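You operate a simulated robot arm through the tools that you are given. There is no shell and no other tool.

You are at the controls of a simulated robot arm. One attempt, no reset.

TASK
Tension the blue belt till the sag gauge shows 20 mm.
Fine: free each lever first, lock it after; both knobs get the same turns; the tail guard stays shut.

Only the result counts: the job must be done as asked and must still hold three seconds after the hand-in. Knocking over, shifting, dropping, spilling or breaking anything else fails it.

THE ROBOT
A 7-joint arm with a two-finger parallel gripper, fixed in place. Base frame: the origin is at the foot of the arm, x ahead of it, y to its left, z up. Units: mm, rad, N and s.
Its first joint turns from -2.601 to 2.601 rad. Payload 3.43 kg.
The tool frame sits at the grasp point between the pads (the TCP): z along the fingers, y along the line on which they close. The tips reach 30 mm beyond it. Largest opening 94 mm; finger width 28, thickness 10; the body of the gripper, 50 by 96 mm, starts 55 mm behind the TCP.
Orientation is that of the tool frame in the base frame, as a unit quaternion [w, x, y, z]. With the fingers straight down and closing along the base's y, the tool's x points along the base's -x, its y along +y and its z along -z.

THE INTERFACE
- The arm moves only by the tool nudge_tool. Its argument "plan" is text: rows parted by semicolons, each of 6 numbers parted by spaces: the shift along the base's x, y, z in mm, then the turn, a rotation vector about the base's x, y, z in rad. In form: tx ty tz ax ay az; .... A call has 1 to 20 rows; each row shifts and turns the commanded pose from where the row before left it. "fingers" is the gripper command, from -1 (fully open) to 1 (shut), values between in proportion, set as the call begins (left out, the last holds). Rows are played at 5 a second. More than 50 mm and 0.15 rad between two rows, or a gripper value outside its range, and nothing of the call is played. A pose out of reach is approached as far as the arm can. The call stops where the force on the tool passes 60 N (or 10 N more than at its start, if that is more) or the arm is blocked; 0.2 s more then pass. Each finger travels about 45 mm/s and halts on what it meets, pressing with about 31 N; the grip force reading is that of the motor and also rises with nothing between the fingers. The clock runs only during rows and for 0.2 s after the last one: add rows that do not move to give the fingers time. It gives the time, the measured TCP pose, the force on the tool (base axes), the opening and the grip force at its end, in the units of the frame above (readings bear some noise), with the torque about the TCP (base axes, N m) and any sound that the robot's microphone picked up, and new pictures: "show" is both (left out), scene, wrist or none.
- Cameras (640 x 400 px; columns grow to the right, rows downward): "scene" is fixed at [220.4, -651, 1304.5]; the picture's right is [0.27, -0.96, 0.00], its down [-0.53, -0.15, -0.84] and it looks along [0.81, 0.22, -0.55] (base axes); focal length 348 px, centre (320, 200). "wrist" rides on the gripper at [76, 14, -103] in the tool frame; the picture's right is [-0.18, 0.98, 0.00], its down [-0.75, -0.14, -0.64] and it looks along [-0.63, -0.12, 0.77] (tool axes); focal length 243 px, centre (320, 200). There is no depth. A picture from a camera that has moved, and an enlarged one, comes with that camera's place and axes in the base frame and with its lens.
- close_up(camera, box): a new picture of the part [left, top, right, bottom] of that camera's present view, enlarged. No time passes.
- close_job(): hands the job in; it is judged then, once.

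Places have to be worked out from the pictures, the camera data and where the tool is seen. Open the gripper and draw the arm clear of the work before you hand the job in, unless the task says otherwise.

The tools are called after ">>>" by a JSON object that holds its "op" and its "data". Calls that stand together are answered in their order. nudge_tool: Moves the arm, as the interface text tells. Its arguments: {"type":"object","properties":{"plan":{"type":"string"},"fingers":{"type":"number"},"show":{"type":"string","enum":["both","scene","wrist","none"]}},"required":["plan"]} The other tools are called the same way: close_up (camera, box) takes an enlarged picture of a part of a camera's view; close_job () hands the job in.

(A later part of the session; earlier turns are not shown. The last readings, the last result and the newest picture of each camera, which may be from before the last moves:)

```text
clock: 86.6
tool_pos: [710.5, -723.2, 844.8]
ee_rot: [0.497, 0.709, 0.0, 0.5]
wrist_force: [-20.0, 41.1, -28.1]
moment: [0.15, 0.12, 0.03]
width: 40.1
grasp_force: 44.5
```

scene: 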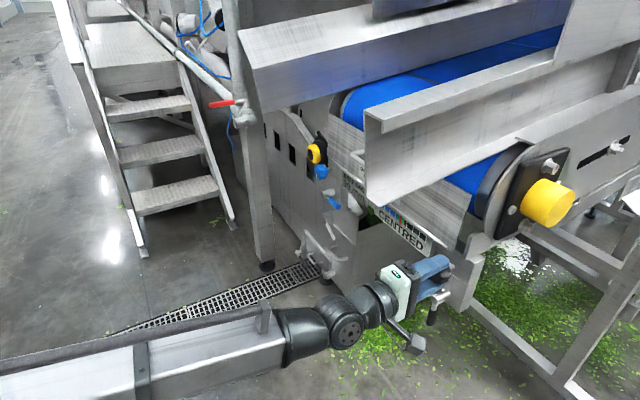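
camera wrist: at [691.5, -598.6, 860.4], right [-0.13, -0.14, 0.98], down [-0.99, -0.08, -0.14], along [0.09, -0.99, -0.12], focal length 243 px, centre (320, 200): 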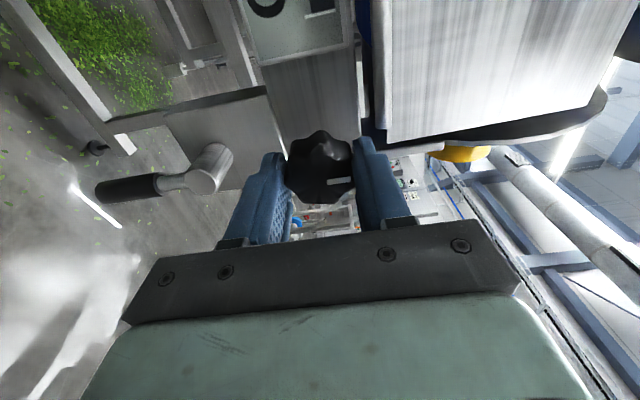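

Load is about 54 N, so I'll shift the command to relieve it before continuing.

>>> {"op": "nudge_tool", "data": {"plan": "-1.3 2.5 -1.7 0 0 0; 0 0 0 0 0 0", "show": "none"}}

>>> {"op": "nudge_tool", "data": {"plan": "0 0 0 0.0707 -0.0707 0; 0 0 0 0.0707 -0.0707 0; 0 0 0 0.0707 -0.0707 0; 0 0 0 0.0707 -0.0707 0; 0 0 0 0.0707 -0.0707 0; 0 0 0 0.0707 -0.0707 0; 0 0 0 0 0 0", "show": "none"}}

```text
clock: 87.2
tool_pos: [709.3, -723.7, 844.3]
ee_rot: [0.5, 0.707, -0.002, 0.501]
wrist_force: [1.8, 12.7, -4.8]
moment: [1.2, 1.2, -0.41]
width: 39.8
grasp_force: 45.0
```

```text
clock: 88.8
tool_pos: [710.3, -723.4, 845.1]
ee_rot: [0.329, 0.675, -0.21, 0.627]
wrist_force: [14.9, -27.6, 11.3]
moment: [-0.73, -0.76, 0.09]
width: 39.9
grasp_force: 45.2
```

Roll at 169.6°. Completing the last 10.7° with a small relief shift, then reading the gauges.

>>> {"op": "nudge_tool", "data": {"plan": "0.7 -1.2 0.5 0.0661 -0.0661 0; 0 0 0 0.0661 -0.0661 0; 0 0 0 0 0 0; 0 0 0 0 0 0", "show": "both"}}

>>> {"op": "close_up", "data": {"camera": "scene", "box": [330, 165, 450, 260]}}

>>> {"op": "close_up", "data": {"camera": "wrist", "box": [260, 100, 380, 220]}}

```text
clock: 89.8
tool_pos: [709.2, -724.8, 845.0]
ee_rot: [0.268, 0.653, -0.272, 0.654]
wrist_force: [10.6, -18.8, 12.7]
moment: [-0.45, -0.42, -0.38]
width: 39.9
grasp_force: 44.8
camera wrist: at [627.1, -662.9, 921.4], right [-0.69, -0.7, -0.19], down [-0.35, 0.56, -0.75], along [0.63, -0.46, -0.63], focal length 243 px, centre (320, 200)
```

scene: 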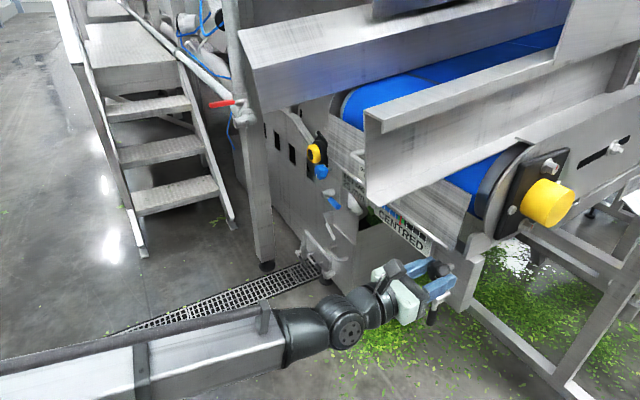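
wrist: 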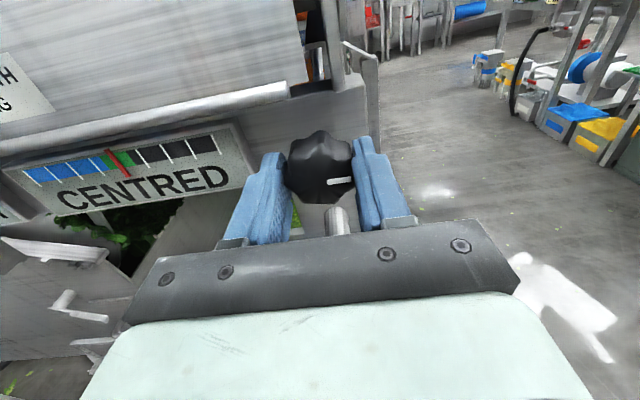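

```text
4.21 times, centred on (390, 212) of scene
camera zoom: at [220.4, -651.0, 1304.5], right [0.27, -0.96, 0.0], down [-0.53, -0.15, -0.84], along [0.81, 0.22, -0.55], focal length 1465 px, centre (25, 147)
```

zoom: 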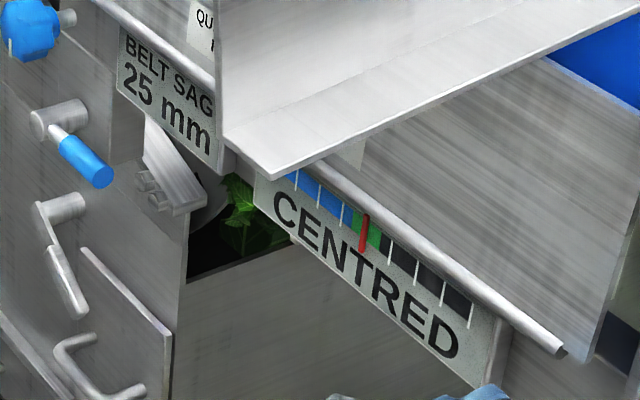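

```text
3.33 times, centred on (320, 160) of wrist
camera zoom: at [627.1, -662.9, 921.4], right [-0.69, -0.7, -0.19], down [-0.35, 0.56, -0.75], along [0.63, -0.46, -0.63], focal length 809 px, centre (320, 333)
```

zoom: 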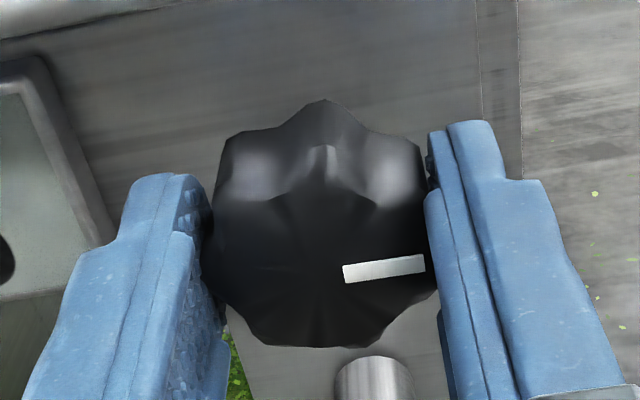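

Black has had three quarters (pointer now exactly right) and the gauge reads 25 mm, consistent with averaging. I'll release, back off, and roll back to 0° to lock the black lever by reversing the earlier arc.

>>> {"op": "nudge_tool", "data": {"plan": "0 0 0 0 0 0; 0 0 0 0 0 0; 0 0 0 0 0 0; -8 8 0 0 0 0; -8 8 0 0 0 0; -9 9 0 0 0 0; -9 9 0 0 0 0; -9 9 0 0 0 0; 0 0 0 0 0 0", "fingers": -0.234, "show": "wrist"}}

>>> {"op": "close_up", "data": {"camera": "wrist", "box": [0, 60, 400, 240]}}

>>> {"op": "nudge_tool", "data": {"plan": "0 0 0 -0.106 0.106 0; 0 0 0 -0.106 0.106 0; 0 0 0 -0.106 0.106 0; 0 0 0 -0.106 0.106 0; 0 0 0 -0.106 0.106 0; 0 0 0 -0.106 0.106 0; 0 0 0 -0.106 0.106 0; 0 0 0 -0.106 0.106 0; 0 0 0 -0.106 0.106 0; 0 0 0 -0.106 0.106 0; 0 0 0 -0.106 0.106 0; 0 0 0 -0.106 0.106 0; 0 0 0 -0.106 0.106 0; 0 0 0 -0.106 0.106 0; 0 0 0 -0.106 0.106 0; 0 0 0 -0.106 0.106 0; 0 0 0 -0.106 0.106 0; 0 0 0 -0.106 0.106 0; 0 0 0 -0.106 0.106 0; 0 0 0 -0.106 0.106 0", "show": "none"}}

```text
clock: 91.8
tool_pos: [667.4, -680.0, 845.1]
ee_rot: [0.268, 0.654, -0.27, 0.654]
wrist_force: [-0.1, -0.5, 0.0]
moment: [-0.01, -0.01, 0.06]
width: 57.9
grasp_force: 0.1
camera wrist: at [584.4, -619.0, 922.1], right [-0.69, -0.7, -0.19], down [-0.35, 0.56, -0.75], along [0.63, -0.46, -0.63], focal length 243 px, centre (320, 200)
```

wrist: 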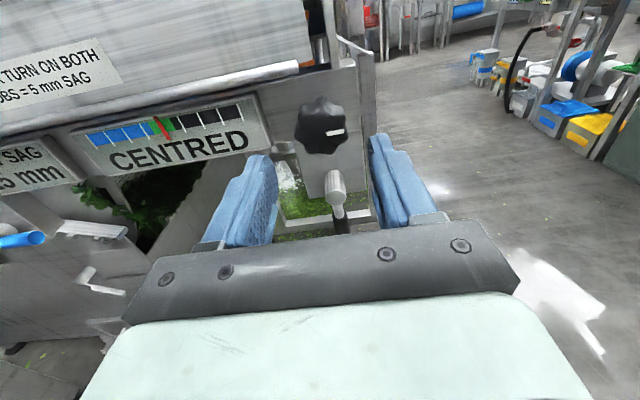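

```text
1.60 times, centred on (200, 150) of wrist
camera zoom: at [584.4, -619.0, 922.1], right [-0.69, -0.7, -0.19], down [-0.35, 0.56, -0.75], along [0.63, -0.46, -0.63], focal length 388 px, centre (512, 280)
```

zoom: 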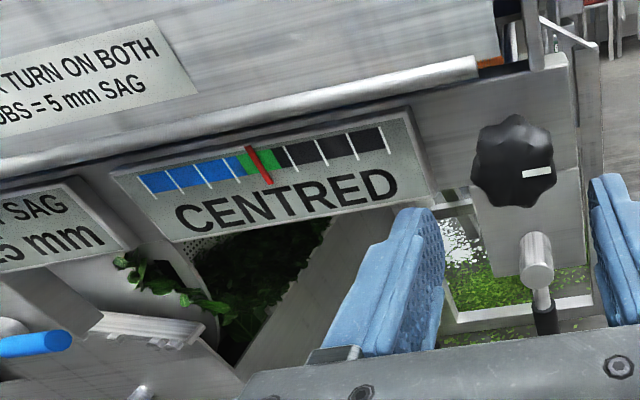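

```text
clock: 96.0
tool_pos: [665.7, -681.1, 844.4]
ee_rot: [0.671, 0.318, 0.632, -0.223]
wrist_force: [0.7, -0.2, 0.0]
moment: [-0.02, 0.0, 0.03]
width: 57.9
grasp_force: 0.0
```

Still "CENTRED" with the pointer at 3 o'clock. I'll finish the roll, pitch the tool down 15° as before, and move to the lever pre-pose.

>>> {"op": "nudge_tool", "data": {"plan": "-5 6 -12 -0.1 0.1 0; -5 6 -22 0.0474 0.1389 -0.0089; -6 6 -22 0.0474 0.1388 -0.0088; -6 6 -23 0 0 0; 0 0 -23 0 0 0; 0 0 0 0 0 0", "fingers": 0.0, "show": "both"}}

```text
clock: 97.4
tool_pos: [649.4, -658.2, 746.9]
ee_rot: [0.542, 0.27, 0.746, -0.278]
wrist_force: [0.3, -0.3, 0.3]
moment: [-0.03, -0.02, -0.01]
width: 46.9
grasp_force: 0.0
out of reach, approached as far as the arm can: row 3, 4
camera wrist: at [571.8, -567.4, 699.6], right [0.74, 0.67, 0.06], down [-0.32, 0.28, 0.91], along [0.59, -0.69, 0.42], focal length 243 px, centre (320, 200)
```

scene: 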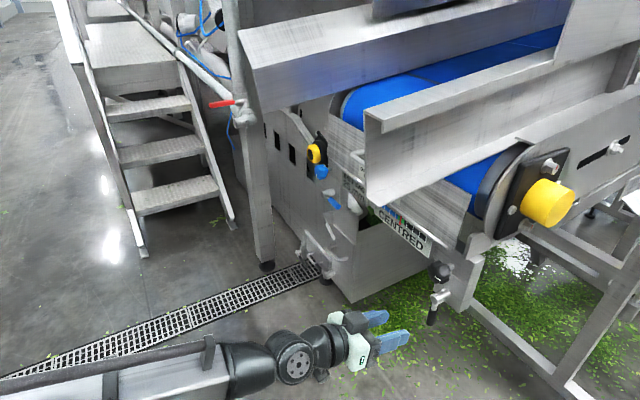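
wrist: 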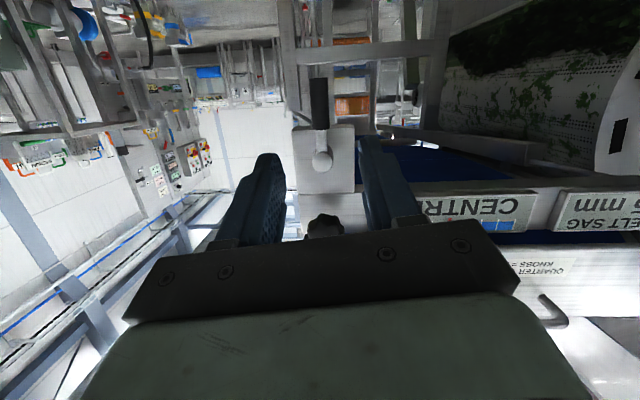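

Lever handle recomputes to about (733,-748,715), straight down. I'll advance along the tool axis to straddle it again.

>>> {"op": "nudge_tool", "data": {"plan": "9.1 -9.9 -3.5 0 0 0; 9.1 -9.9 -3.5 0 0 0; 9.1 -9.9 -3.5 0 0 0; 9.1 -9.9 -3.5 0 0 0; 9.1 -9.9 -3.5 0 0 0; 9.1 -9.9 -3.5 0 0 0; 9.1 -9.9 -3.5 0 0 0; 9.1 -9.9 -3.5 0 0 0; 0 0 0 0 0 0", "show": "wrist"}}

```text
clock: 99.4
tool_pos: [720.0, -734.7, 719.2]
ee_rot: [0.541, 0.27, 0.746, -0.279]
wrist_force: [0.2, -0.5, -0.5]
moment: [0.01, -0.02, -0.02]
width: 47.0
grasp_force: 0.0
camera wrist: at [643.5, -645.5, 671.0], right [0.74, 0.67, 0.06], down [-0.32, 0.28, 0.91], along [0.59, -0.69, 0.42], focal length 243 px, centre (320, 200)
```

wrist: 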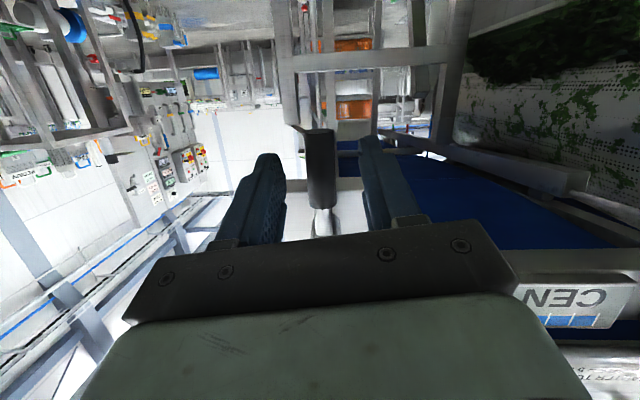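

Handle is between the fingers. I'll narrow to 26 mm and swing the lever back up toward horizontal, stopping before the end to check.

>>> {"op": "nudge_tool", "data": {"plan": "0 0 0 0 0 0; 0 0 0 0 0 0; 5.28 5.28 0.56 0.106 -0.106 0; 5.16 5.16 1.67 0.106 -0.106 0; 4.94 4.94 2.75 0.106 -0.106 0; 4.59 4.59 3.77 0.106 -0.106 0; 4.13 4.13 4.67 0.106 -0.106 0; 3.6 3.6 5.5 0.106 -0.106 0; 2.97 2.97 6.2 0.106 -0.106 0; 2.29 2.29 6.76 0.106 -0.106 0; 0 0 0 0 0 0", "fingers": 0.45, "show": "both"}}

```text
clock: 101.8
tool_pos: [755.6, -702.8, 751.8]
ee_rot: [0.637, 0.55, 0.51, 0.178]
wrist_force: [1.0, -0.5, -3.8]
moment: [0.09, -0.02, -0.01]
width: 27.7
grasp_force: 1.3
camera wrist: at [705.0, -585.0, 743.5], right [0.26, 0.18, 0.95], down [-0.9, -0.3, 0.3], along [0.34, -0.94, 0.09], focal length 243 px, centre (320, 200)
```

scene: 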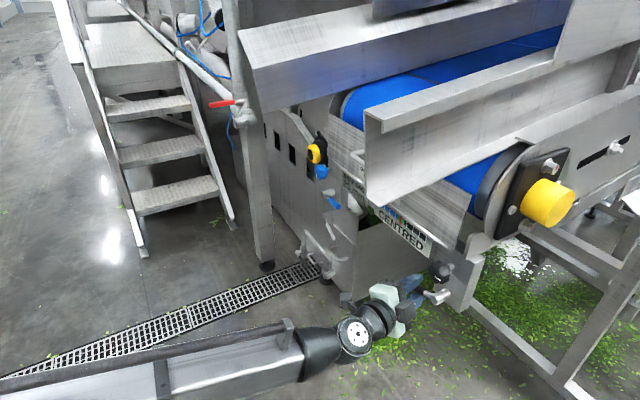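
wrist: 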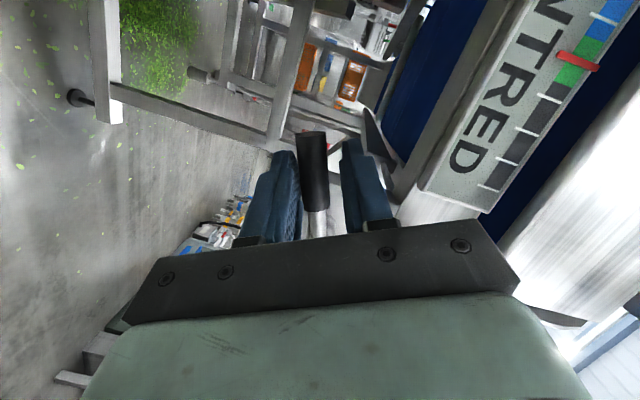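

The lever is following with little force. I'll complete the swing to horizontal and slightly beyond to seat it against its lock stop.

>>> {"op": "nudge_tool", "data": {"plan": "1.55 1.55 7.17 0.106 -0.106 0; 0.77 0.77 7.41 0.106 -0.106 0; 0.05 0.05 6.05 0.0856 -0.0856 0; 0 0 0 0 0 0", "show": "none"}}

>>> {"op": "nudge_tool", "data": {"plan": "-0.3 -0.3 3.5 0.05 -0.05 0; -0.5 -0.5 3.5 0.05 -0.05 0; 0 0 0 0 0 0", "show": "both"}}

```text
clock: 102.8
tool_pos: [757.2, -699.7, 772.5]
ee_rot: [0.617, 0.607, 0.379, 0.328]
wrist_force: [-2.2, -0.3, -6.4]
moment: [0.14, 0.02, -0.07]
width: 29.3
grasp_force: 3.0
```

```text
clock: 103.6
tool_pos: [755.1, -702.1, 778.0]
ee_rot: [0.603, 0.622, 0.333, 0.374]
wrist_force: [-1.7, -7.6, -24.5]
moment: [-0.25, 0.65, 0.06]
width: 39.4
grasp_force: 12.2
camera wrist: at [704.5, -586.5, 795.9], right [-0.13, -0.21, 0.97], down [-0.93, -0.32, -0.2], along [0.35, -0.92, -0.15], focal length 243 px, centre (320, 200)
```

scene: 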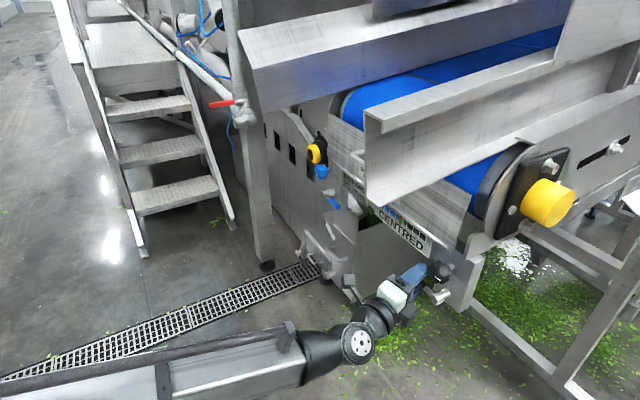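
wrist: 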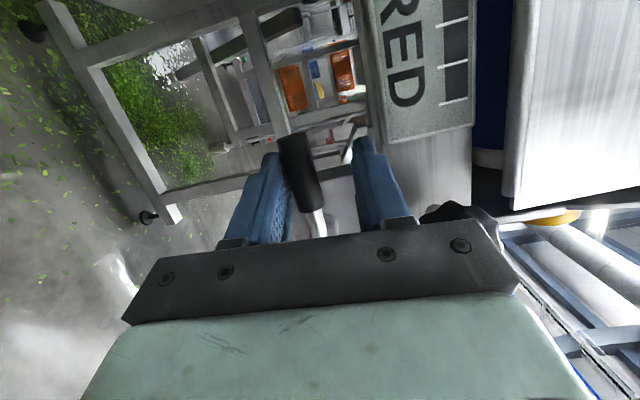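

Force rose to 25 N and the fingers were pushed apart: the lever is against its horizontal stop, locked. I'll open the fingers and retreat straight back along the tool axis.

>>> {"op": "nudge_tool", "data": {"plan": "0 0 0 0 0 0; 0 0 0 0 0 0; 0 0 -4 0 0 0; -9 5.2 0 0 0 0; -13 7.5 0 0 0 0; -13 7.5 0 0 0 0; -13 7.5 0 0 0 0; -13 7.5 0 0 0 0; -13 7.5 0 0 0 0; -13 7.5 0 0 0 0; 0 0 0 0 0 0", "fingers": -0.25, "show": "both"}}

>>> {"op": "close_up", "data": {"camera": "scene", "box": [330, 165, 490, 310]}}

```text
clock: 106.0
tool_pos: [668.6, -650.4, 775.2]
ee_rot: [0.604, 0.619, 0.332, 0.376]
wrist_force: [0.3, 0.8, -0.2]
moment: [-0.02, -0.01, 0.0]
width: 58.6
grasp_force: 0.0
camera wrist: at [617.2, -534.9, 793.7], right [-0.13, -0.21, 0.97], down [-0.92, -0.32, -0.2], along [0.36, -0.92, -0.15], focal length 243 px, centre (320, 200)
```

scene: 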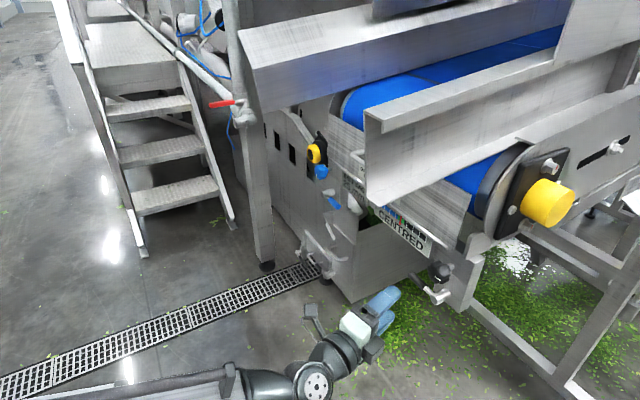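
wrist: 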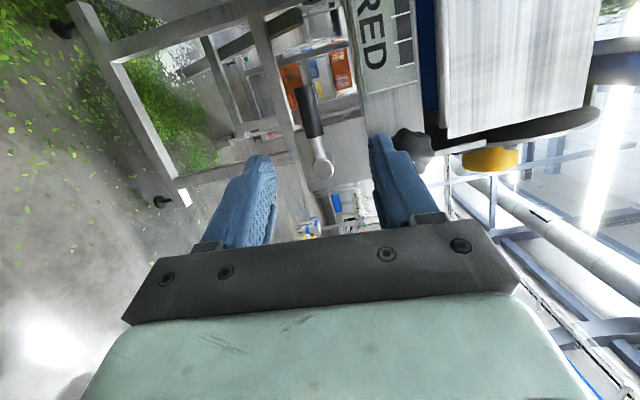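

```text
2.76 times, centred on (410, 238) of scene
camera zoom: at [220.4, -651.0, 1304.5], right [0.27, -0.96, 0.0], down [-0.53, -0.15, -0.84], along [0.81, 0.22, -0.55], focal length 960 px, centre (72, 97)
```

zoom: 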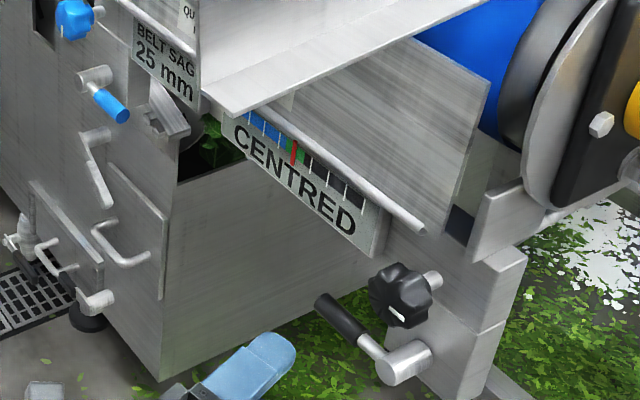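

Black side is done: lever horizontal (locked) and pointer at 3 o'clock. Now I'll retreat back and up to the in-plane pose, undoing the yaw and roll, so I can change wrist posture for the blue side.

>>> {"op": "nudge_tool", "data": {"plan": "-12 10 16 0 0 -0.131; -12 10 16 0 0 -0.131; -10 9 20 -0.106 0.106 0; -10 9 20 -0.106 0.106 0; -10 9 20 -0.106 0.106 0; -10 9 20 -0.106 0.106 0; -10 9 20 -0.106 0.106 0; -10 8 20 -0.106 0.106 0; -10 8 20 -0.106 0.106 0; -9 8 21 -0.106 0.106 0; -9 8 21 -0.106 0.106 0; -9 8 21 -0.106 0.106 0; -9 8 21 -0.106 0.106 0; -9 7 21 -0.028 0.028 0; 0 0 0 0 0 0", "show": "scene"}}

```text
clock: 109.2
tool_pos: [520.9, -537.9, 1055.8]
ee_rot: [0.647, 0.249, 0.663, -0.283]
wrist_force: [-0.4, -0.8, -0.5]
moment: [0.01, -0.01, 0.0]
width: 58.7
grasp_force: 0.1
out of reach, approached as far as the arm can: row 2
```

scene: 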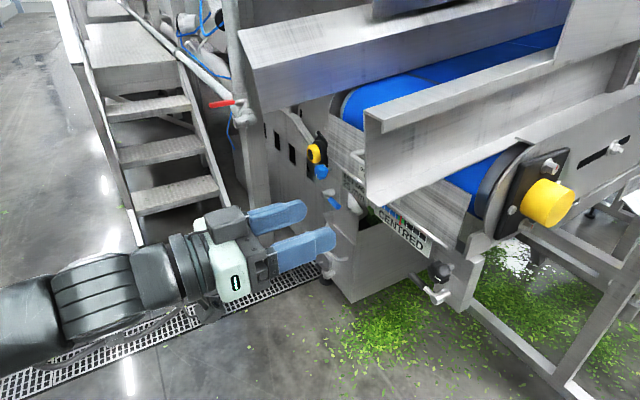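

At the in-plane pose again. I'll pitch the tool down as before, then swing left to about (682,-343,1047).

>>> {"op": "nudge_tool", "data": {"plan": "0 0 0 0.106 0.106 0; 0 0 0 0.106 0.106 0; 0 0 0 0.106 0.106 0; 0 0 0 0.106 0.106 0; 0 0 0 0.106 0.106 0; 0 0 0 0.106 0.106 0; 0 0 0 0.106 0.106 0; 0 0 0 0.05 0.05 0; 0 0 0 0 0 0", "show": "none"}}

>>> {"op": "nudge_tool", "data": {"plan": "20 24 0 0 0 0; 20 24 0 0 0 0; 20 24 0 0 0 0; 20 24 0 0 0 0; 20 24 0 0 0 0; 20 24 0 0 0 0; 20 24 0 0 0 0; 20 24 0 0 0 0; 0 0 0 0 0 0", "show": "both"}}

```text
clock: 111.2
tool_pos: [521.4, -539.8, 1055.6]
ee_rot: [0.205, 0.349, 0.91, -0.085]
wrist_force: [-1.1, -0.1, 0.7]
moment: [-0.02, 0.0, -0.05]
width: 58.6
grasp_force: 0.1
```

```text
clock: 113.2
tool_pos: [683.3, -346.5, 1054.6]
ee_rot: [0.206, 0.348, 0.911, -0.085]
wrist_force: [-1.1, -0.2, 0.6]
moment: [-0.01, 0.0, -0.01]
width: 58.9
grasp_force: 0.1
camera wrist: at [609.0, -260.3, 1114.4], right [0.78, 0.62, 0.07], down [0.21, -0.37, 0.91], along [0.59, -0.69, -0.42], focal length 243 px, centre (320, 200)
```

scene: 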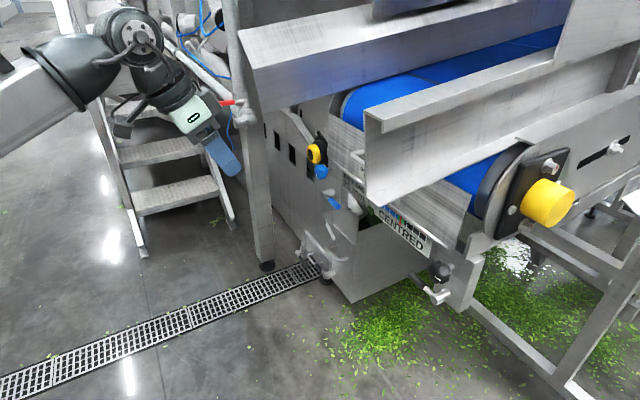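
wrist: 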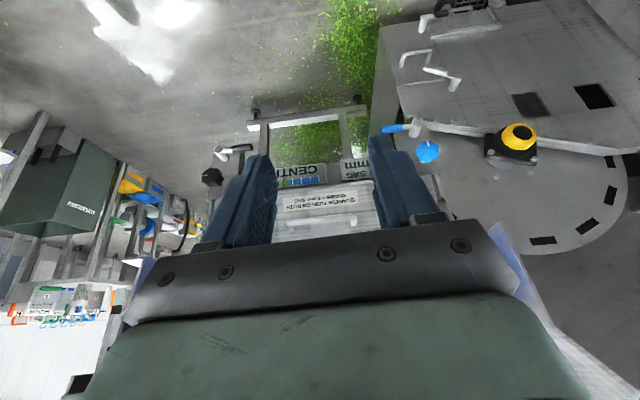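

I can now see the blue knob and lever from here. I'll enlarge them to measure their positions.

>>> {"op": "close_up", "data": {"camera": "wrist", "box": [370, 100, 460, 180]}}

>>> {"op": "close_up", "data": {"camera": "scene", "box": [300, 140, 360, 220]}}

>>> {"op": "close_up", "data": {"camera": "wrist", "box": [360, 0, 640, 260]}}

```text
5.00 times, centred on (415, 140) of wrist
camera zoom: at [609.0, -260.3, 1114.4], right [0.78, 0.62, 0.07], down [0.21, -0.37, 0.91], along [0.59, -0.69, -0.42], focal length 1213 px, centre (-155, 500)
```

zoom: 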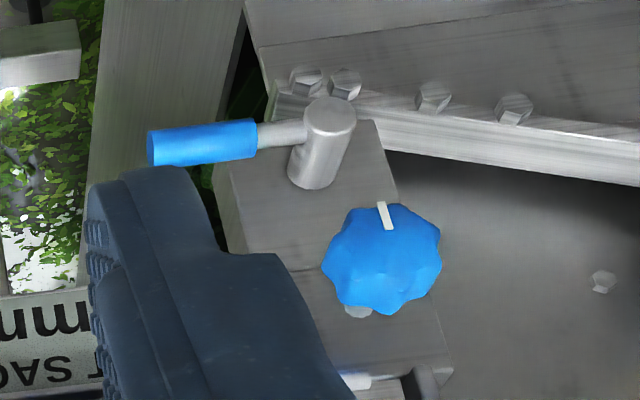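

```text
5.00 times, centred on (330, 180) of scene
camera zoom: at [220.4, -651.0, 1304.5], right [0.27, -0.96, 0.0], down [-0.53, -0.15, -0.84], along [0.81, 0.22, -0.55], focal length 1740 px, centre (270, 300)
```

zoom: 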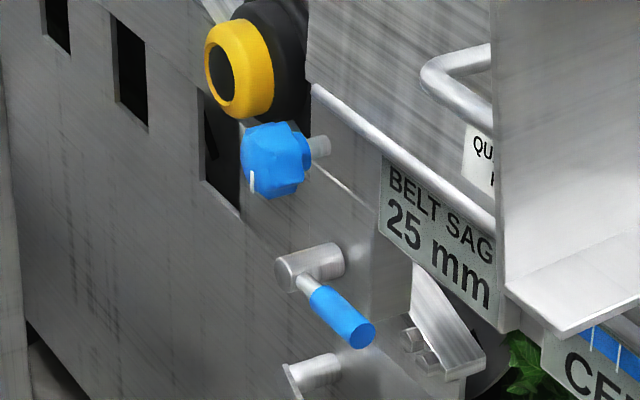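

```text
1.54 times, centred on (500, 130) of wrist
camera zoom: at [609.0, -260.3, 1114.4], right [0.78, 0.62, 0.07], down [0.21, -0.37, 0.91], along [0.59, -0.69, -0.42], focal length 373 px, centre (43, 308)
```

zoom: 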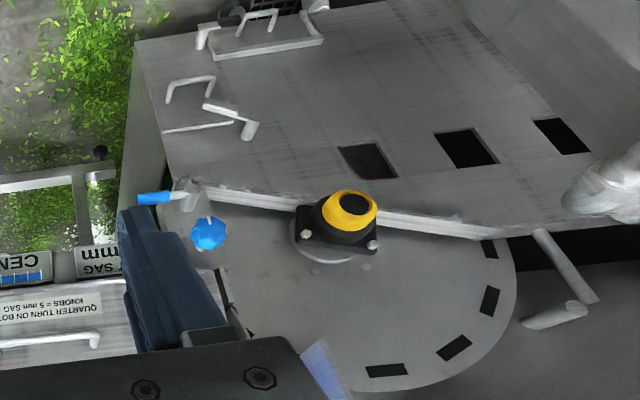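

Blue knob works out near (1033,-433,845) with its lever pivot below at about (1040,-440,769); nothing stands in front of it. I'll pitch up here into the left-side posture and move toward the blue lever's pre-pose.

>>> {"op": "nudge_tool", "data": {"plan": "0 0 -10 -0.106 -0.106 0; 0 0 -10 -0.106 -0.106 0; 0 0 -10 -0.106 -0.106 0; 0 0 -10 -0.106 -0.106 0; 0 0 -10 -0.106 -0.106 0; 0 0 -10 -0.106 -0.106 0; 0 0 -10 -0.106 -0.106 0; 0 0 -10 -0.05 -0.05 0; 20 0 -15 0 0 0; 20 0 -15 0 0 0; 20 0 -15 0 0 0; 20 0 -15 0 0 0; 20 0 -15 0 0 0; 20 0 -15 0 0 0; 20 -5 -15 0 0 0; 20 -5 -15 0 0 0; 20 -10 -15 0 0 0; 20 -10 -15 0 0 0; 0 0 0 0 0 0", "show": "both"}}

```text
clock: 117.2
tool_pos: [881.5, -377.8, 825.2]
ee_rot: [0.647, 0.25, 0.663, -0.283]
wrist_force: [-0.7, 0.2, -1.2]
moment: [-0.01, -0.04, 0.02]
width: 58.8
grasp_force: 0.1
camera wrist: at [816.0, -299.0, 749.2], right [0.69, 0.71, 0.13], down [-0.53, 0.37, 0.76], along [0.49, -0.6, 0.63], focal length 243 px, centre (320, 200)
```

scene: 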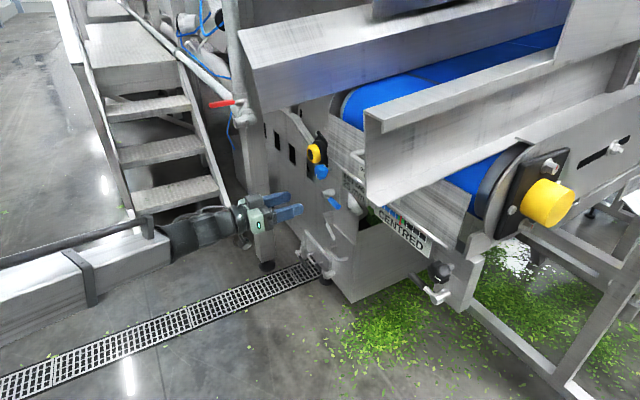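
wrist: 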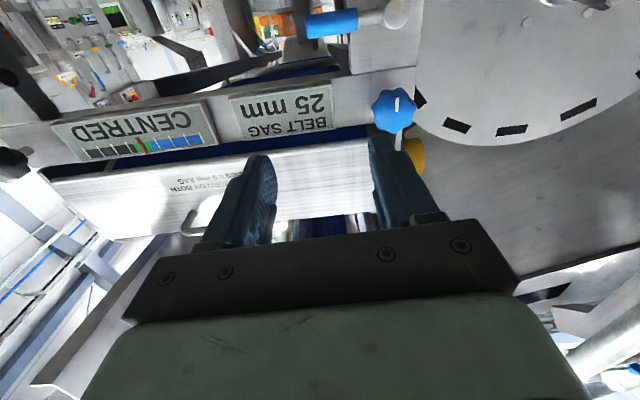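

The blue side is in view from a clean pose at (882,-378,825). I'll enlarge the knob and lever for accurate measurement.

>>> {"op": "close_up", "data": {"camera": "wrist", "box": [340, 60, 440, 160]}}

>>> {"op": "close_up", "data": {"camera": "wrist", "box": [290, 0, 420, 80]}}

```text
4.00 times, centred on (390, 110) of wrist
camera zoom: at [816.0, -299.0, 749.2], right [0.69, 0.71, 0.13], down [-0.53, 0.37, 0.76], along [0.49, -0.6, 0.63], focal length 970 px, centre (40, 560)
```

zoom: 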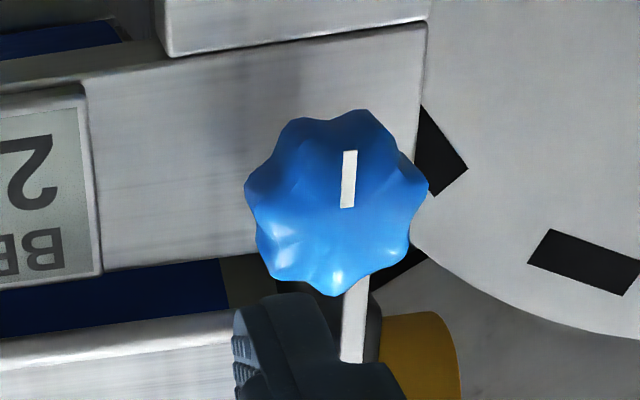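

```text
4.92 times, centred on (355, 40) of wrist
camera zoom: at [816.0, -299.0, 749.2], right [0.69, 0.71, 0.13], down [-0.53, 0.37, 0.76], along [0.49, -0.6, 0.63], focal length 1194 px, centre (148, 988)
```

zoom: 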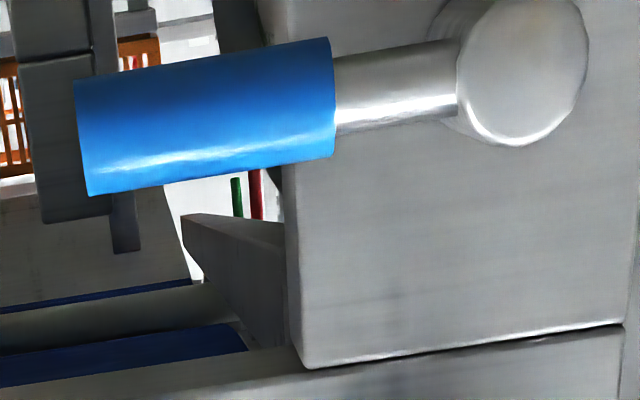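

Blue pivot is at e1≈-428, z≈770, and the handle spans e1 -398 to -354. I'll roll to -90° here in two stages while shifting to the lever pre-pose, checking reach.

>>> {"op": "nudge_tool", "data": {"plan": "4 -1 -5 -0.106 0.106 0; 4 -1 -5 -0.106 0.106 0; 4 -1 -5 -0.106 0.106 0; 4 -1 -5 -0.106 0.106 0; 4 -1 -5 -0.106 0.106 0; 0 0 0 0 0 0", "show": "none"}}

>>> {"op": "nudge_tool", "data": {"plan": "4 -2 -6 -0.106 0.106 0; 4 -2 -6 -0.106 0.106 0; 4 -2 -6 -0.106 0.106 0; 5 -2 -6 -0.106 0.106 0; 5 -2 -6 -0.106 0.106 0; 0 0 0 -0.024 0.024 0; 0 0 0 0 0 0", "show": "both"}}

```text
clock: 118.6
tool_pos: [902.1, -383.2, 800.4]
ee_rot: [0.495, -0.009, 0.711, -0.499]
wrist_force: [0.1, 0.7, 1.0]
moment: [0.02, 0.0, 0.01]
width: 58.6
grasp_force: 0.1
```

```text
clock: 120.2
tool_pos: [923.7, -391.0, 770.4]
ee_rot: [0.264, -0.276, 0.656, -0.651]
wrist_force: [-0.3, 0.6, -0.3]
moment: [0.04, 0.0, 0.04]
width: 58.7
grasp_force: 0.0
camera wrist: at [796.9, -374.3, 758.9], right [0.11, 0.13, -0.99], down [0.08, 0.99, 0.14], along [0.99, -0.1, 0.1], focal length 243 px, centre (320, 200)
```

scene: 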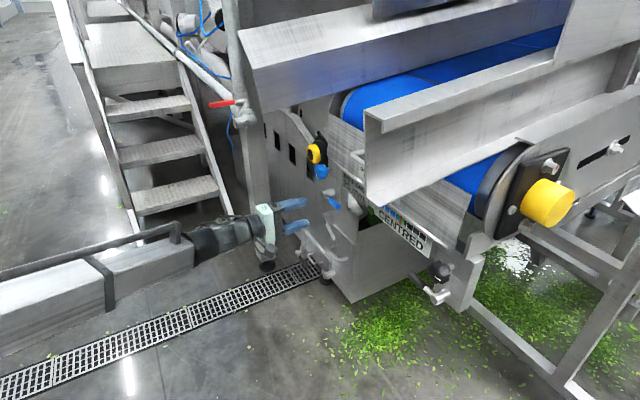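
wrist: 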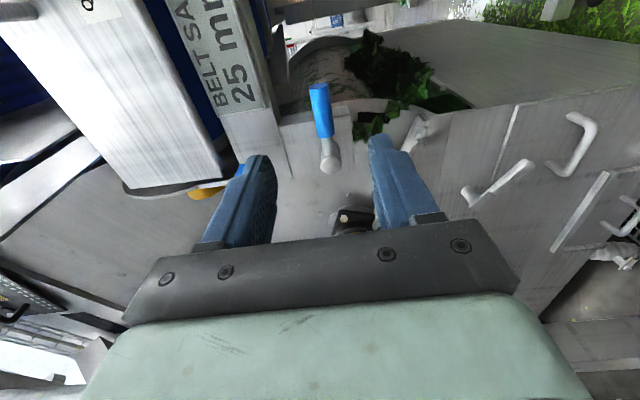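

Reached cleanly at roll -90°. Handle recomputes to e1≈-376.5, z≈769.6, already centred. I'll narrow to 40 mm and advance 102 mm to straddle it.

>>> {"op": "nudge_tool", "data": {"plan": "0 0 0 0 0 0; 0 0 0 0 0 0; 7.2 -7.2 0 0 0 0; 7.2 -7.2 0 0 0 0; 7.2 -7.2 0 0 0 0; 7.2 -7.2 0 0 0 0; 7.2 -7.2 0 0 0 0; 7.2 -7.2 0 0 0 0; 7.2 -7.2 0 0 0 0; 7.2 -7.2 0 0 0 0; 7.2 -7.2 0 0 0 0; 7.2 -7.2 0 0 0 0; 0 0 0 0 0 0", "fingers": 0.15, "show": "both"}}

```text
clock: 123.0
tool_pos: [995.9, -465.1, 770.3]
ee_rot: [0.264, -0.275, 0.656, -0.651]
wrist_force: [-0.1, -0.3, -0.3]
moment: [0.03, -0.02, 0.02]
width: 40.1
grasp_force: 0.1
camera wrist: at [869.3, -447.2, 759.1], right [0.11, 0.13, -0.99], down [0.08, 0.99, 0.14], along [0.99, -0.1, 0.1], focal length 243 px, centre (320, 200)
```

scene: 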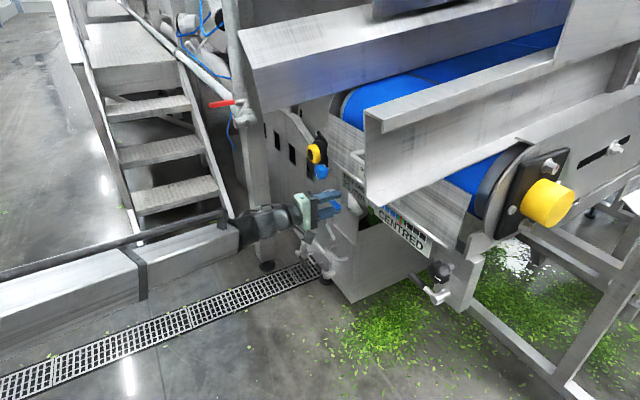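
wrist: 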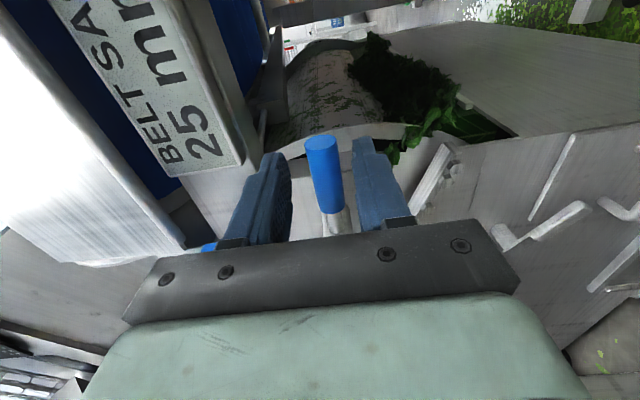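

The blue handle is between the fingers. I'll narrow to 26 mm and swing it downward about its pivot, checking force part way.

>>> {"op": "nudge_tool", "data": {"plan": "0 0 0 0 0 0; 0 0 0 0 0 0; 0.41 0.41 -7.77 0.106 -0.106 0; 1.23 1.23 -7.6 0.106 -0.106 0; 2.02 2.02 -7.25 0.106 -0.106 0; 2.76 2.76 -6.74 0.106 -0.106 0; 0 0 0 0 0 0", "fingers": 0.45, "show": "wrist"}}

```text
clock: 124.6
tool_pos: [1002.4, -456.8, 742.2]
ee_rot: [0.447, -0.072, 0.708, -0.542]
wrist_force: [-0.5, -0.4, 0.9]
moment: [-0.05, 0.04, 0.04]
width: 26.4
grasp_force: 0.6
camera wrist: at [890.2, -426.0, 689.6], right [0.48, 0.5, -0.72], down [-0.07, 0.84, 0.54], along [0.87, -0.22, 0.44], focal length 243 px, centre (320, 200)
```

wrist: 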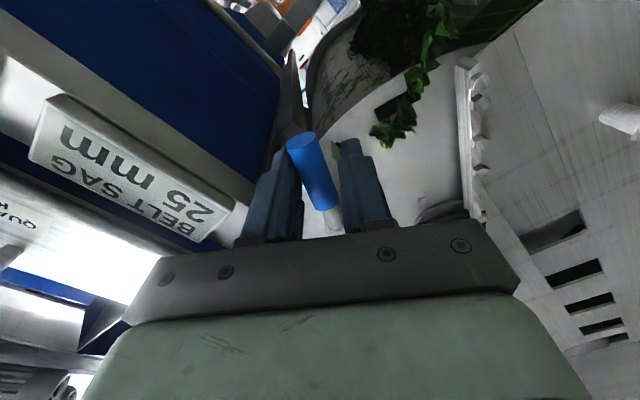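

Moving freely. Continuing the arc to about 86°.

>>> {"op": "nudge_tool", "data": {"plan": "3.44 3.44 -6.08 0.106 -0.106 0; 4.05 4.05 -5.29 0.106 -0.106 0; 4.56 4.56 -4.37 0.106 -0.106 0; 4.97 4.97 -3.36 0.106 -0.106 0; 5.27 5.27 -2.27 0.106 -0.106 0; 5.45 5.45 -1.13 0.106 -0.106 0; 0 0 0 0 0 0", "show": "none"}}

>>> {"op": "nudge_tool", "data": {"plan": "3.67 3.67 -0.11 0.0707 -0.0707 0; 3.66 3.66 0.41 0.0707 -0.0707 0; 0 0 0 0 0 0", "show": "both"}}

```text
clock: 126.2
tool_pos: [1030.4, -430.0, 718.5]
ee_rot: [0.643, 0.238, 0.667, -0.292]
wrist_force: [-0.6, -0.4, -0.6]
moment: [-0.01, -0.01, 0.0]
width: 26.4
grasp_force: 0.4
```

```text
clock: 127.0
tool_pos: [1037.2, -424.6, 720.3]
ee_rot: [0.669, 0.304, 0.638, -0.229]
wrist_force: [-3.2, -3.7, 0.9]
moment: [-0.13, 0.04, -0.05]
width: 29.1
grasp_force: 2.8
camera wrist: at [980.6, -336.4, 645.8], right [0.67, 0.68, 0.3], down [-0.62, 0.29, 0.73], along [0.42, -0.67, 0.61], focal length 243 px, centre (320, 200)
```

scene: 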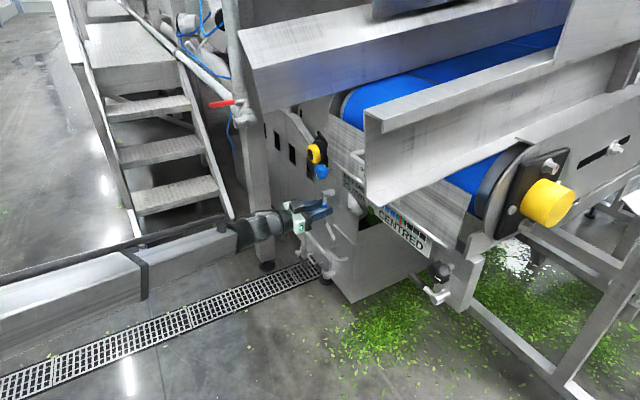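
wrist: 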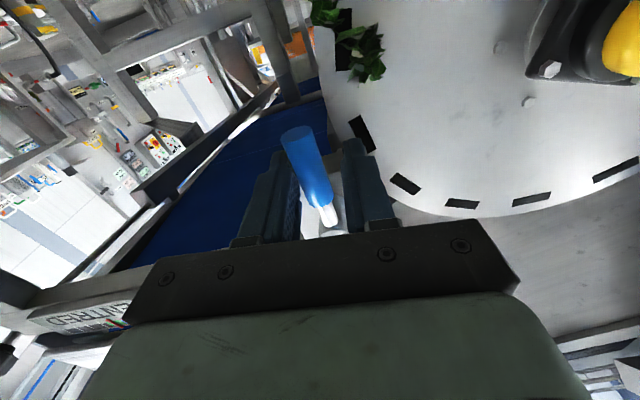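

The lever is starting to press on the finger. I'll push a bit further to be sure it reaches its stop.

>>> {"op": "nudge_tool", "data": {"plan": "3.6 3.6 0.9 0.0707 -0.0707 0; 3.5 3.5 1.4 0.0707 -0.0707 0; 0 0 0 0 0 0", "show": "wrist"}}

```text
clock: 127.8
tool_pos: [1041.5, -419.9, 723.4]
ee_rot: [0.691, 0.368, 0.6, -0.165]
wrist_force: [-34.0, -25.1, 14.8]
moment: [-0.54, 1.01, -0.64]
width: 45.7
grasp_force: 17.9
camera wrist: at [995.5, -322.6, 655.4], right [0.62, 0.62, 0.48], down [-0.72, 0.2, 0.67], along [0.32, -0.76, 0.57], focal length 243 px, centre (320, 200)
```

wrist: 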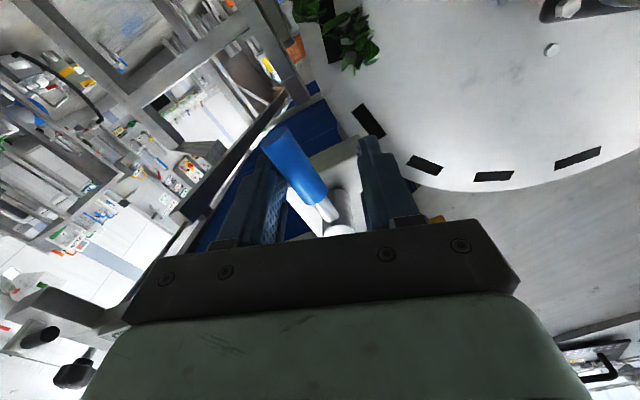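

Force 45 N and fingers pushed open: firmly at its stop, so the blue lever is free. Easing back, opening and retreating.

>>> {"op": "nudge_tool", "data": {"plan": "-3.5 -3.5 -1.4 -0.0707 0.0707 0; -3.6 -3.6 -0.9 -0.0707 0.0707 0; 0 0 0 0 0 0; -10 10 0 -0.106 0.106 0; -10 10 0 0 0 0; -10 10 0 0 0 0; -10 10 0 0 0 0; -10 10 0 0 0 0; -10 10 0 0 0 0; -10 10 0 0 0 0; 0 0 0 0 0 0", "fingers": -0.25, "show": "both"}}

>>> {"op": "close_up", "data": {"camera": "scene", "box": [300, 140, 360, 220]}}

```text
clock: 130.2
tool_pos: [967.4, -353.1, 719.0]
ee_rot: [0.65, 0.256, 0.66, -0.277]
wrist_force: [0.3, -0.2, -0.2]
moment: [0.04, -0.01, -0.04]
width: 58.6
grasp_force: 0.0
camera wrist: at [901.7, -273.2, 643.2], right [0.69, 0.71, 0.15], down [-0.54, 0.36, 0.76], along [0.48, -0.6, 0.63], focal length 243 px, centre (320, 200)
```

scene: 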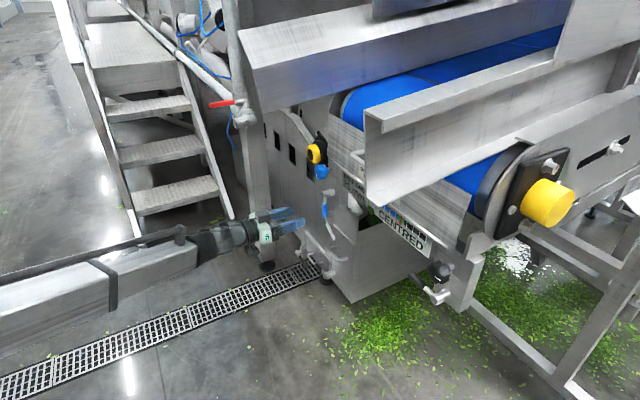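
wrist: 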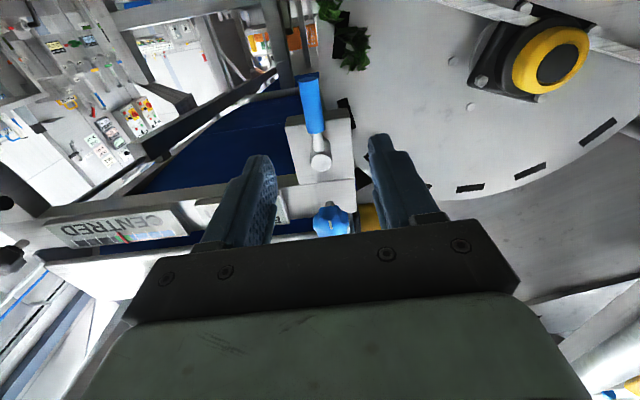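

```text
5.00 times, centred on (330, 180) of scene
camera zoom: at [220.4, -651.0, 1304.5], right [0.27, -0.96, 0.0], down [-0.53, -0.15, -0.84], along [0.81, 0.22, -0.55], focal length 1740 px, centre (270, 300)
```

zoom: 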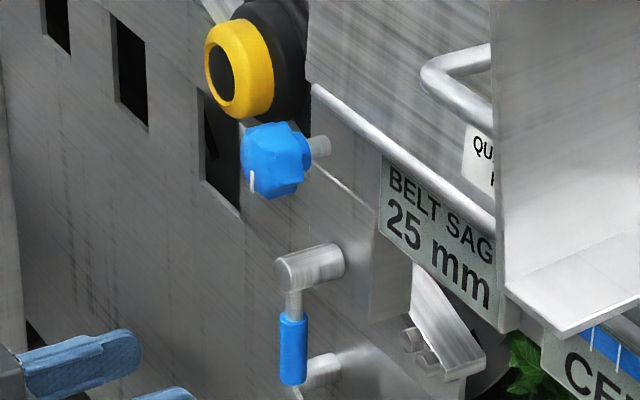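

The blue lever hangs straight down: free. Now I'll raise to the blue knob's height, 95 mm in front of it, and probe the negative roll range there.

>>> {"op": "nudge_tool", "data": {"plan": "0 -2 25 0 0 0; 0 -2 25 0 0 0; 0 -2 25 0 0 0; 0 -2 25 0 0 0; 0 -1 26 0 0 0; 0 0 0 -0.106 0.106 0; 0 0 0 -0.106 0.106 0; 0 0 0 -0.106 0.106 0; 0 0 0 -0.106 0.106 0; 0 0 0 -0.106 0.106 0; 0 0 0 -0.106 0.106 0; 0 0 0 -0.106 0.106 0; 0 0 0 -0.106 0.106 0; 0 0 0 -0.106 0.106 0; 0 0 0 -0.106 0.106 0; 0 0 0 -0.028 0.028 0; 0 0 0 0 0 0", "show": "wrist"}}

```text
clock: 133.8
tool_pos: [967.7, -361.5, 845.1]
ee_rot: [0.267, -0.273, 0.657, -0.65]
wrist_force: [0.0, -0.9, -0.3]
moment: [0.03, 0.02, 0.0]
width: 58.9
grasp_force: 0.1
camera wrist: at [841.1, -343.5, 832.5], right [0.12, 0.14, -0.98], down [0.08, 0.99, 0.15], along [0.99, -0.1, 0.11], focal length 243 px, centre (320, 200)
```

wrist: 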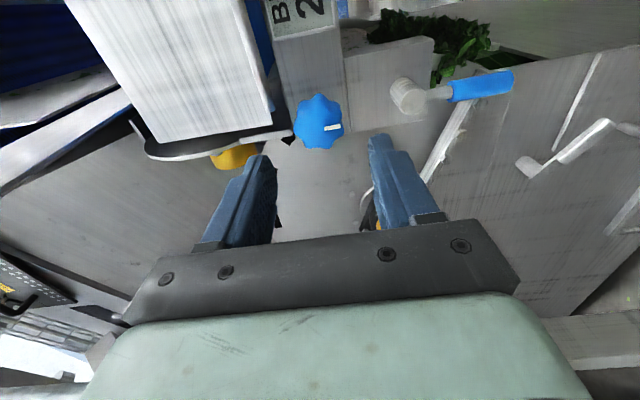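

Roll -90° is fine. Continuing toward -180°.

>>> {"op": "nudge_tool", "data": {"plan": "0 0 0 -0.106 0.106 0; 0 0 0 -0.106 0.106 0; 0 0 0 -0.106 0.106 0; 0 0 0 -0.106 0.106 0; 0 0 0 -0.106 0.106 0; 0 0 0 0 0 0", "show": "none"}}

>>> {"op": "nudge_tool", "data": {"plan": "0 0 0 -0.106 0.106 0; 0 0 0 -0.106 0.106 0; 0 0 0 -0.106 0.106 0; 0 0 0 -0.106 0.106 0; 0 0 0 -0.106 0.106 0; 0 0 0 -0.05 0.05 0; 0 0 0 0 0 0", "show": "wrist"}}

```text
clock: 135.2
tool_pos: [967.6, -362.9, 845.0]
ee_rot: [-0.008, 0.492, -0.511, 0.705]
wrist_force: [0.5, 0.1, 0.9]
moment: [-0.01, -0.03, 0.0]
width: 58.7
grasp_force: 0.0
```

```text
clock: 136.8
tool_pos: [966.2, -361.8, 845.1]
ee_rot: [0.276, 0.651, -0.274, 0.652]
wrist_force: [0.2, -0.1, -0.3]
moment: [0.01, 0.02, 0.03]
width: 58.7
grasp_force: 0.0
camera wrist: at [885.1, -298.8, 921.1], right [-0.7, -0.69, -0.18], down [-0.35, 0.56, -0.76], along [0.62, -0.47, -0.63], focal length 243 px, centre (320, 200)
```

wrist: 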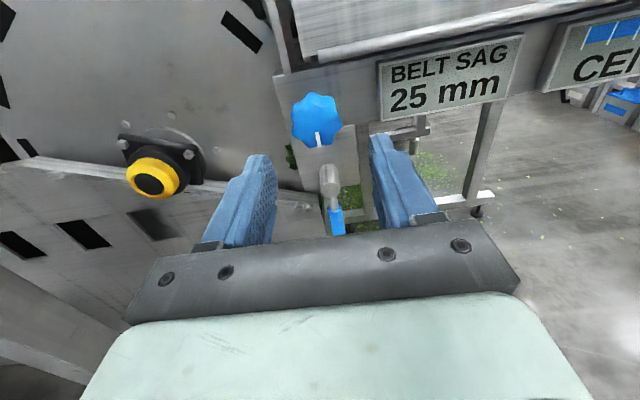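

Roll -180° is fine, giving an upright view of the blue knob, lever and sag gauge. Probing on to -270°.

>>> {"op": "nudge_tool", "data": {"plan": "0 0 0 -0.106 0.106 0; 0 0 0 -0.106 0.106 0; 0 0 0 -0.106 0.106 0; 0 0 0 -0.106 0.106 0; 0 0 0 -0.106 0.106 0; 0 0 0 0 0 0", "show": "none"}}

>>> {"op": "nudge_tool", "data": {"plan": "0 0 0 -0.106 0.106 0; 0 0 0 -0.106 0.106 0; 0 0 0 -0.106 0.106 0; 0 0 0 0 0 0", "show": "none"}}

```text
clock: 138.2
tool_pos: [967.2, -361.2, 845.5]
ee_rot: [0.496, 0.703, -0.014, 0.509]
wrist_force: [0.0, -1.0, 0.0]
moment: [0.0, -0.02, 0.01]
width: 58.5
grasp_force: 0.1
```

```text
clock: 139.2
tool_pos: [967.4, -361.7, 845.3]
ee_rot: [0.597, 0.687, 0.144, 0.388]
wrist_force: [-0.2, -0.2, 0.0]
moment: [-0.01, 0.0, 0.01]
width: 58.6
grasp_force: 0.1
```

At about -249° with no warnings. Finishing to -270° (pads vertical, along the pointer) and checking the view.

>>> {"op": "nudge_tool", "data": {"plan": "0 0 0 -0.106 0.106 0; 0 0 0 -0.106 0.106 0; 0 0 0 -0.0495 0.0495 0; 0 0 0 0 0 0", "show": "both"}}

>>> {"op": "close_up", "data": {"camera": "wrist", "box": [260, 70, 380, 190]}}

```text
clock: 140.2
tool_pos: [966.2, -362.3, 844.7]
ee_rot: [0.657, 0.649, 0.269, 0.273]
wrist_force: [0.1, -0.3, -0.2]
moment: [-0.02, 0.01, -0.05]
width: 58.9
grasp_force: 0.2
camera wrist: at [948.4, -235.9, 858.8], right [-0.14, -0.12, 0.98], down [-0.99, -0.08, -0.15], along [0.1, -0.99, -0.11], focal length 243 px, centre (320, 200)
```

scene: 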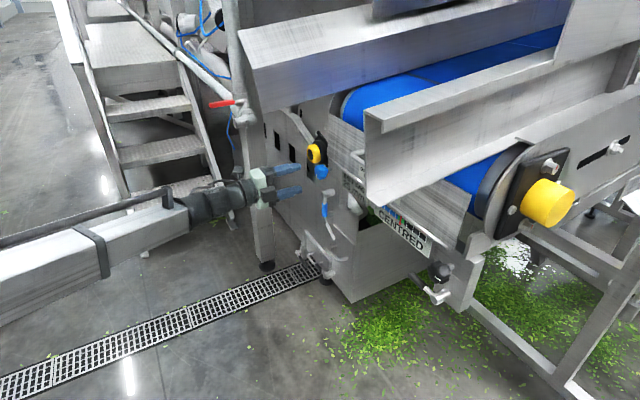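
wrist: 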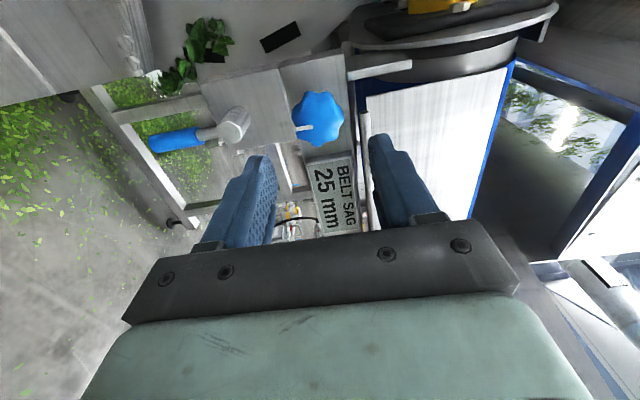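

```text
3.33 times, centred on (320, 130) of wrist
camera zoom: at [948.4, -235.9, 858.8], right [-0.14, -0.12, 0.98], down [-0.99, -0.08, -0.15], along [0.1, -0.99, -0.11], focal length 809 px, centre (320, 433)
```

zoom: 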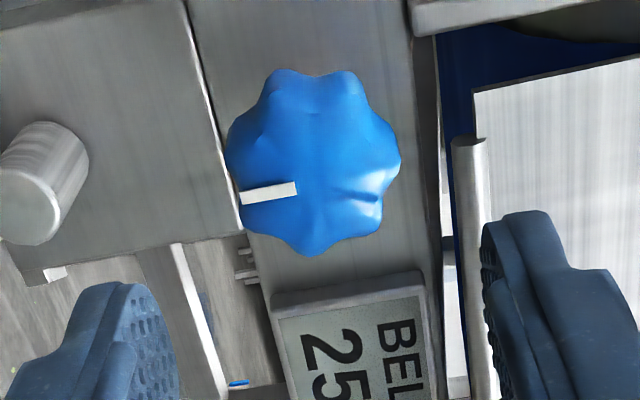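

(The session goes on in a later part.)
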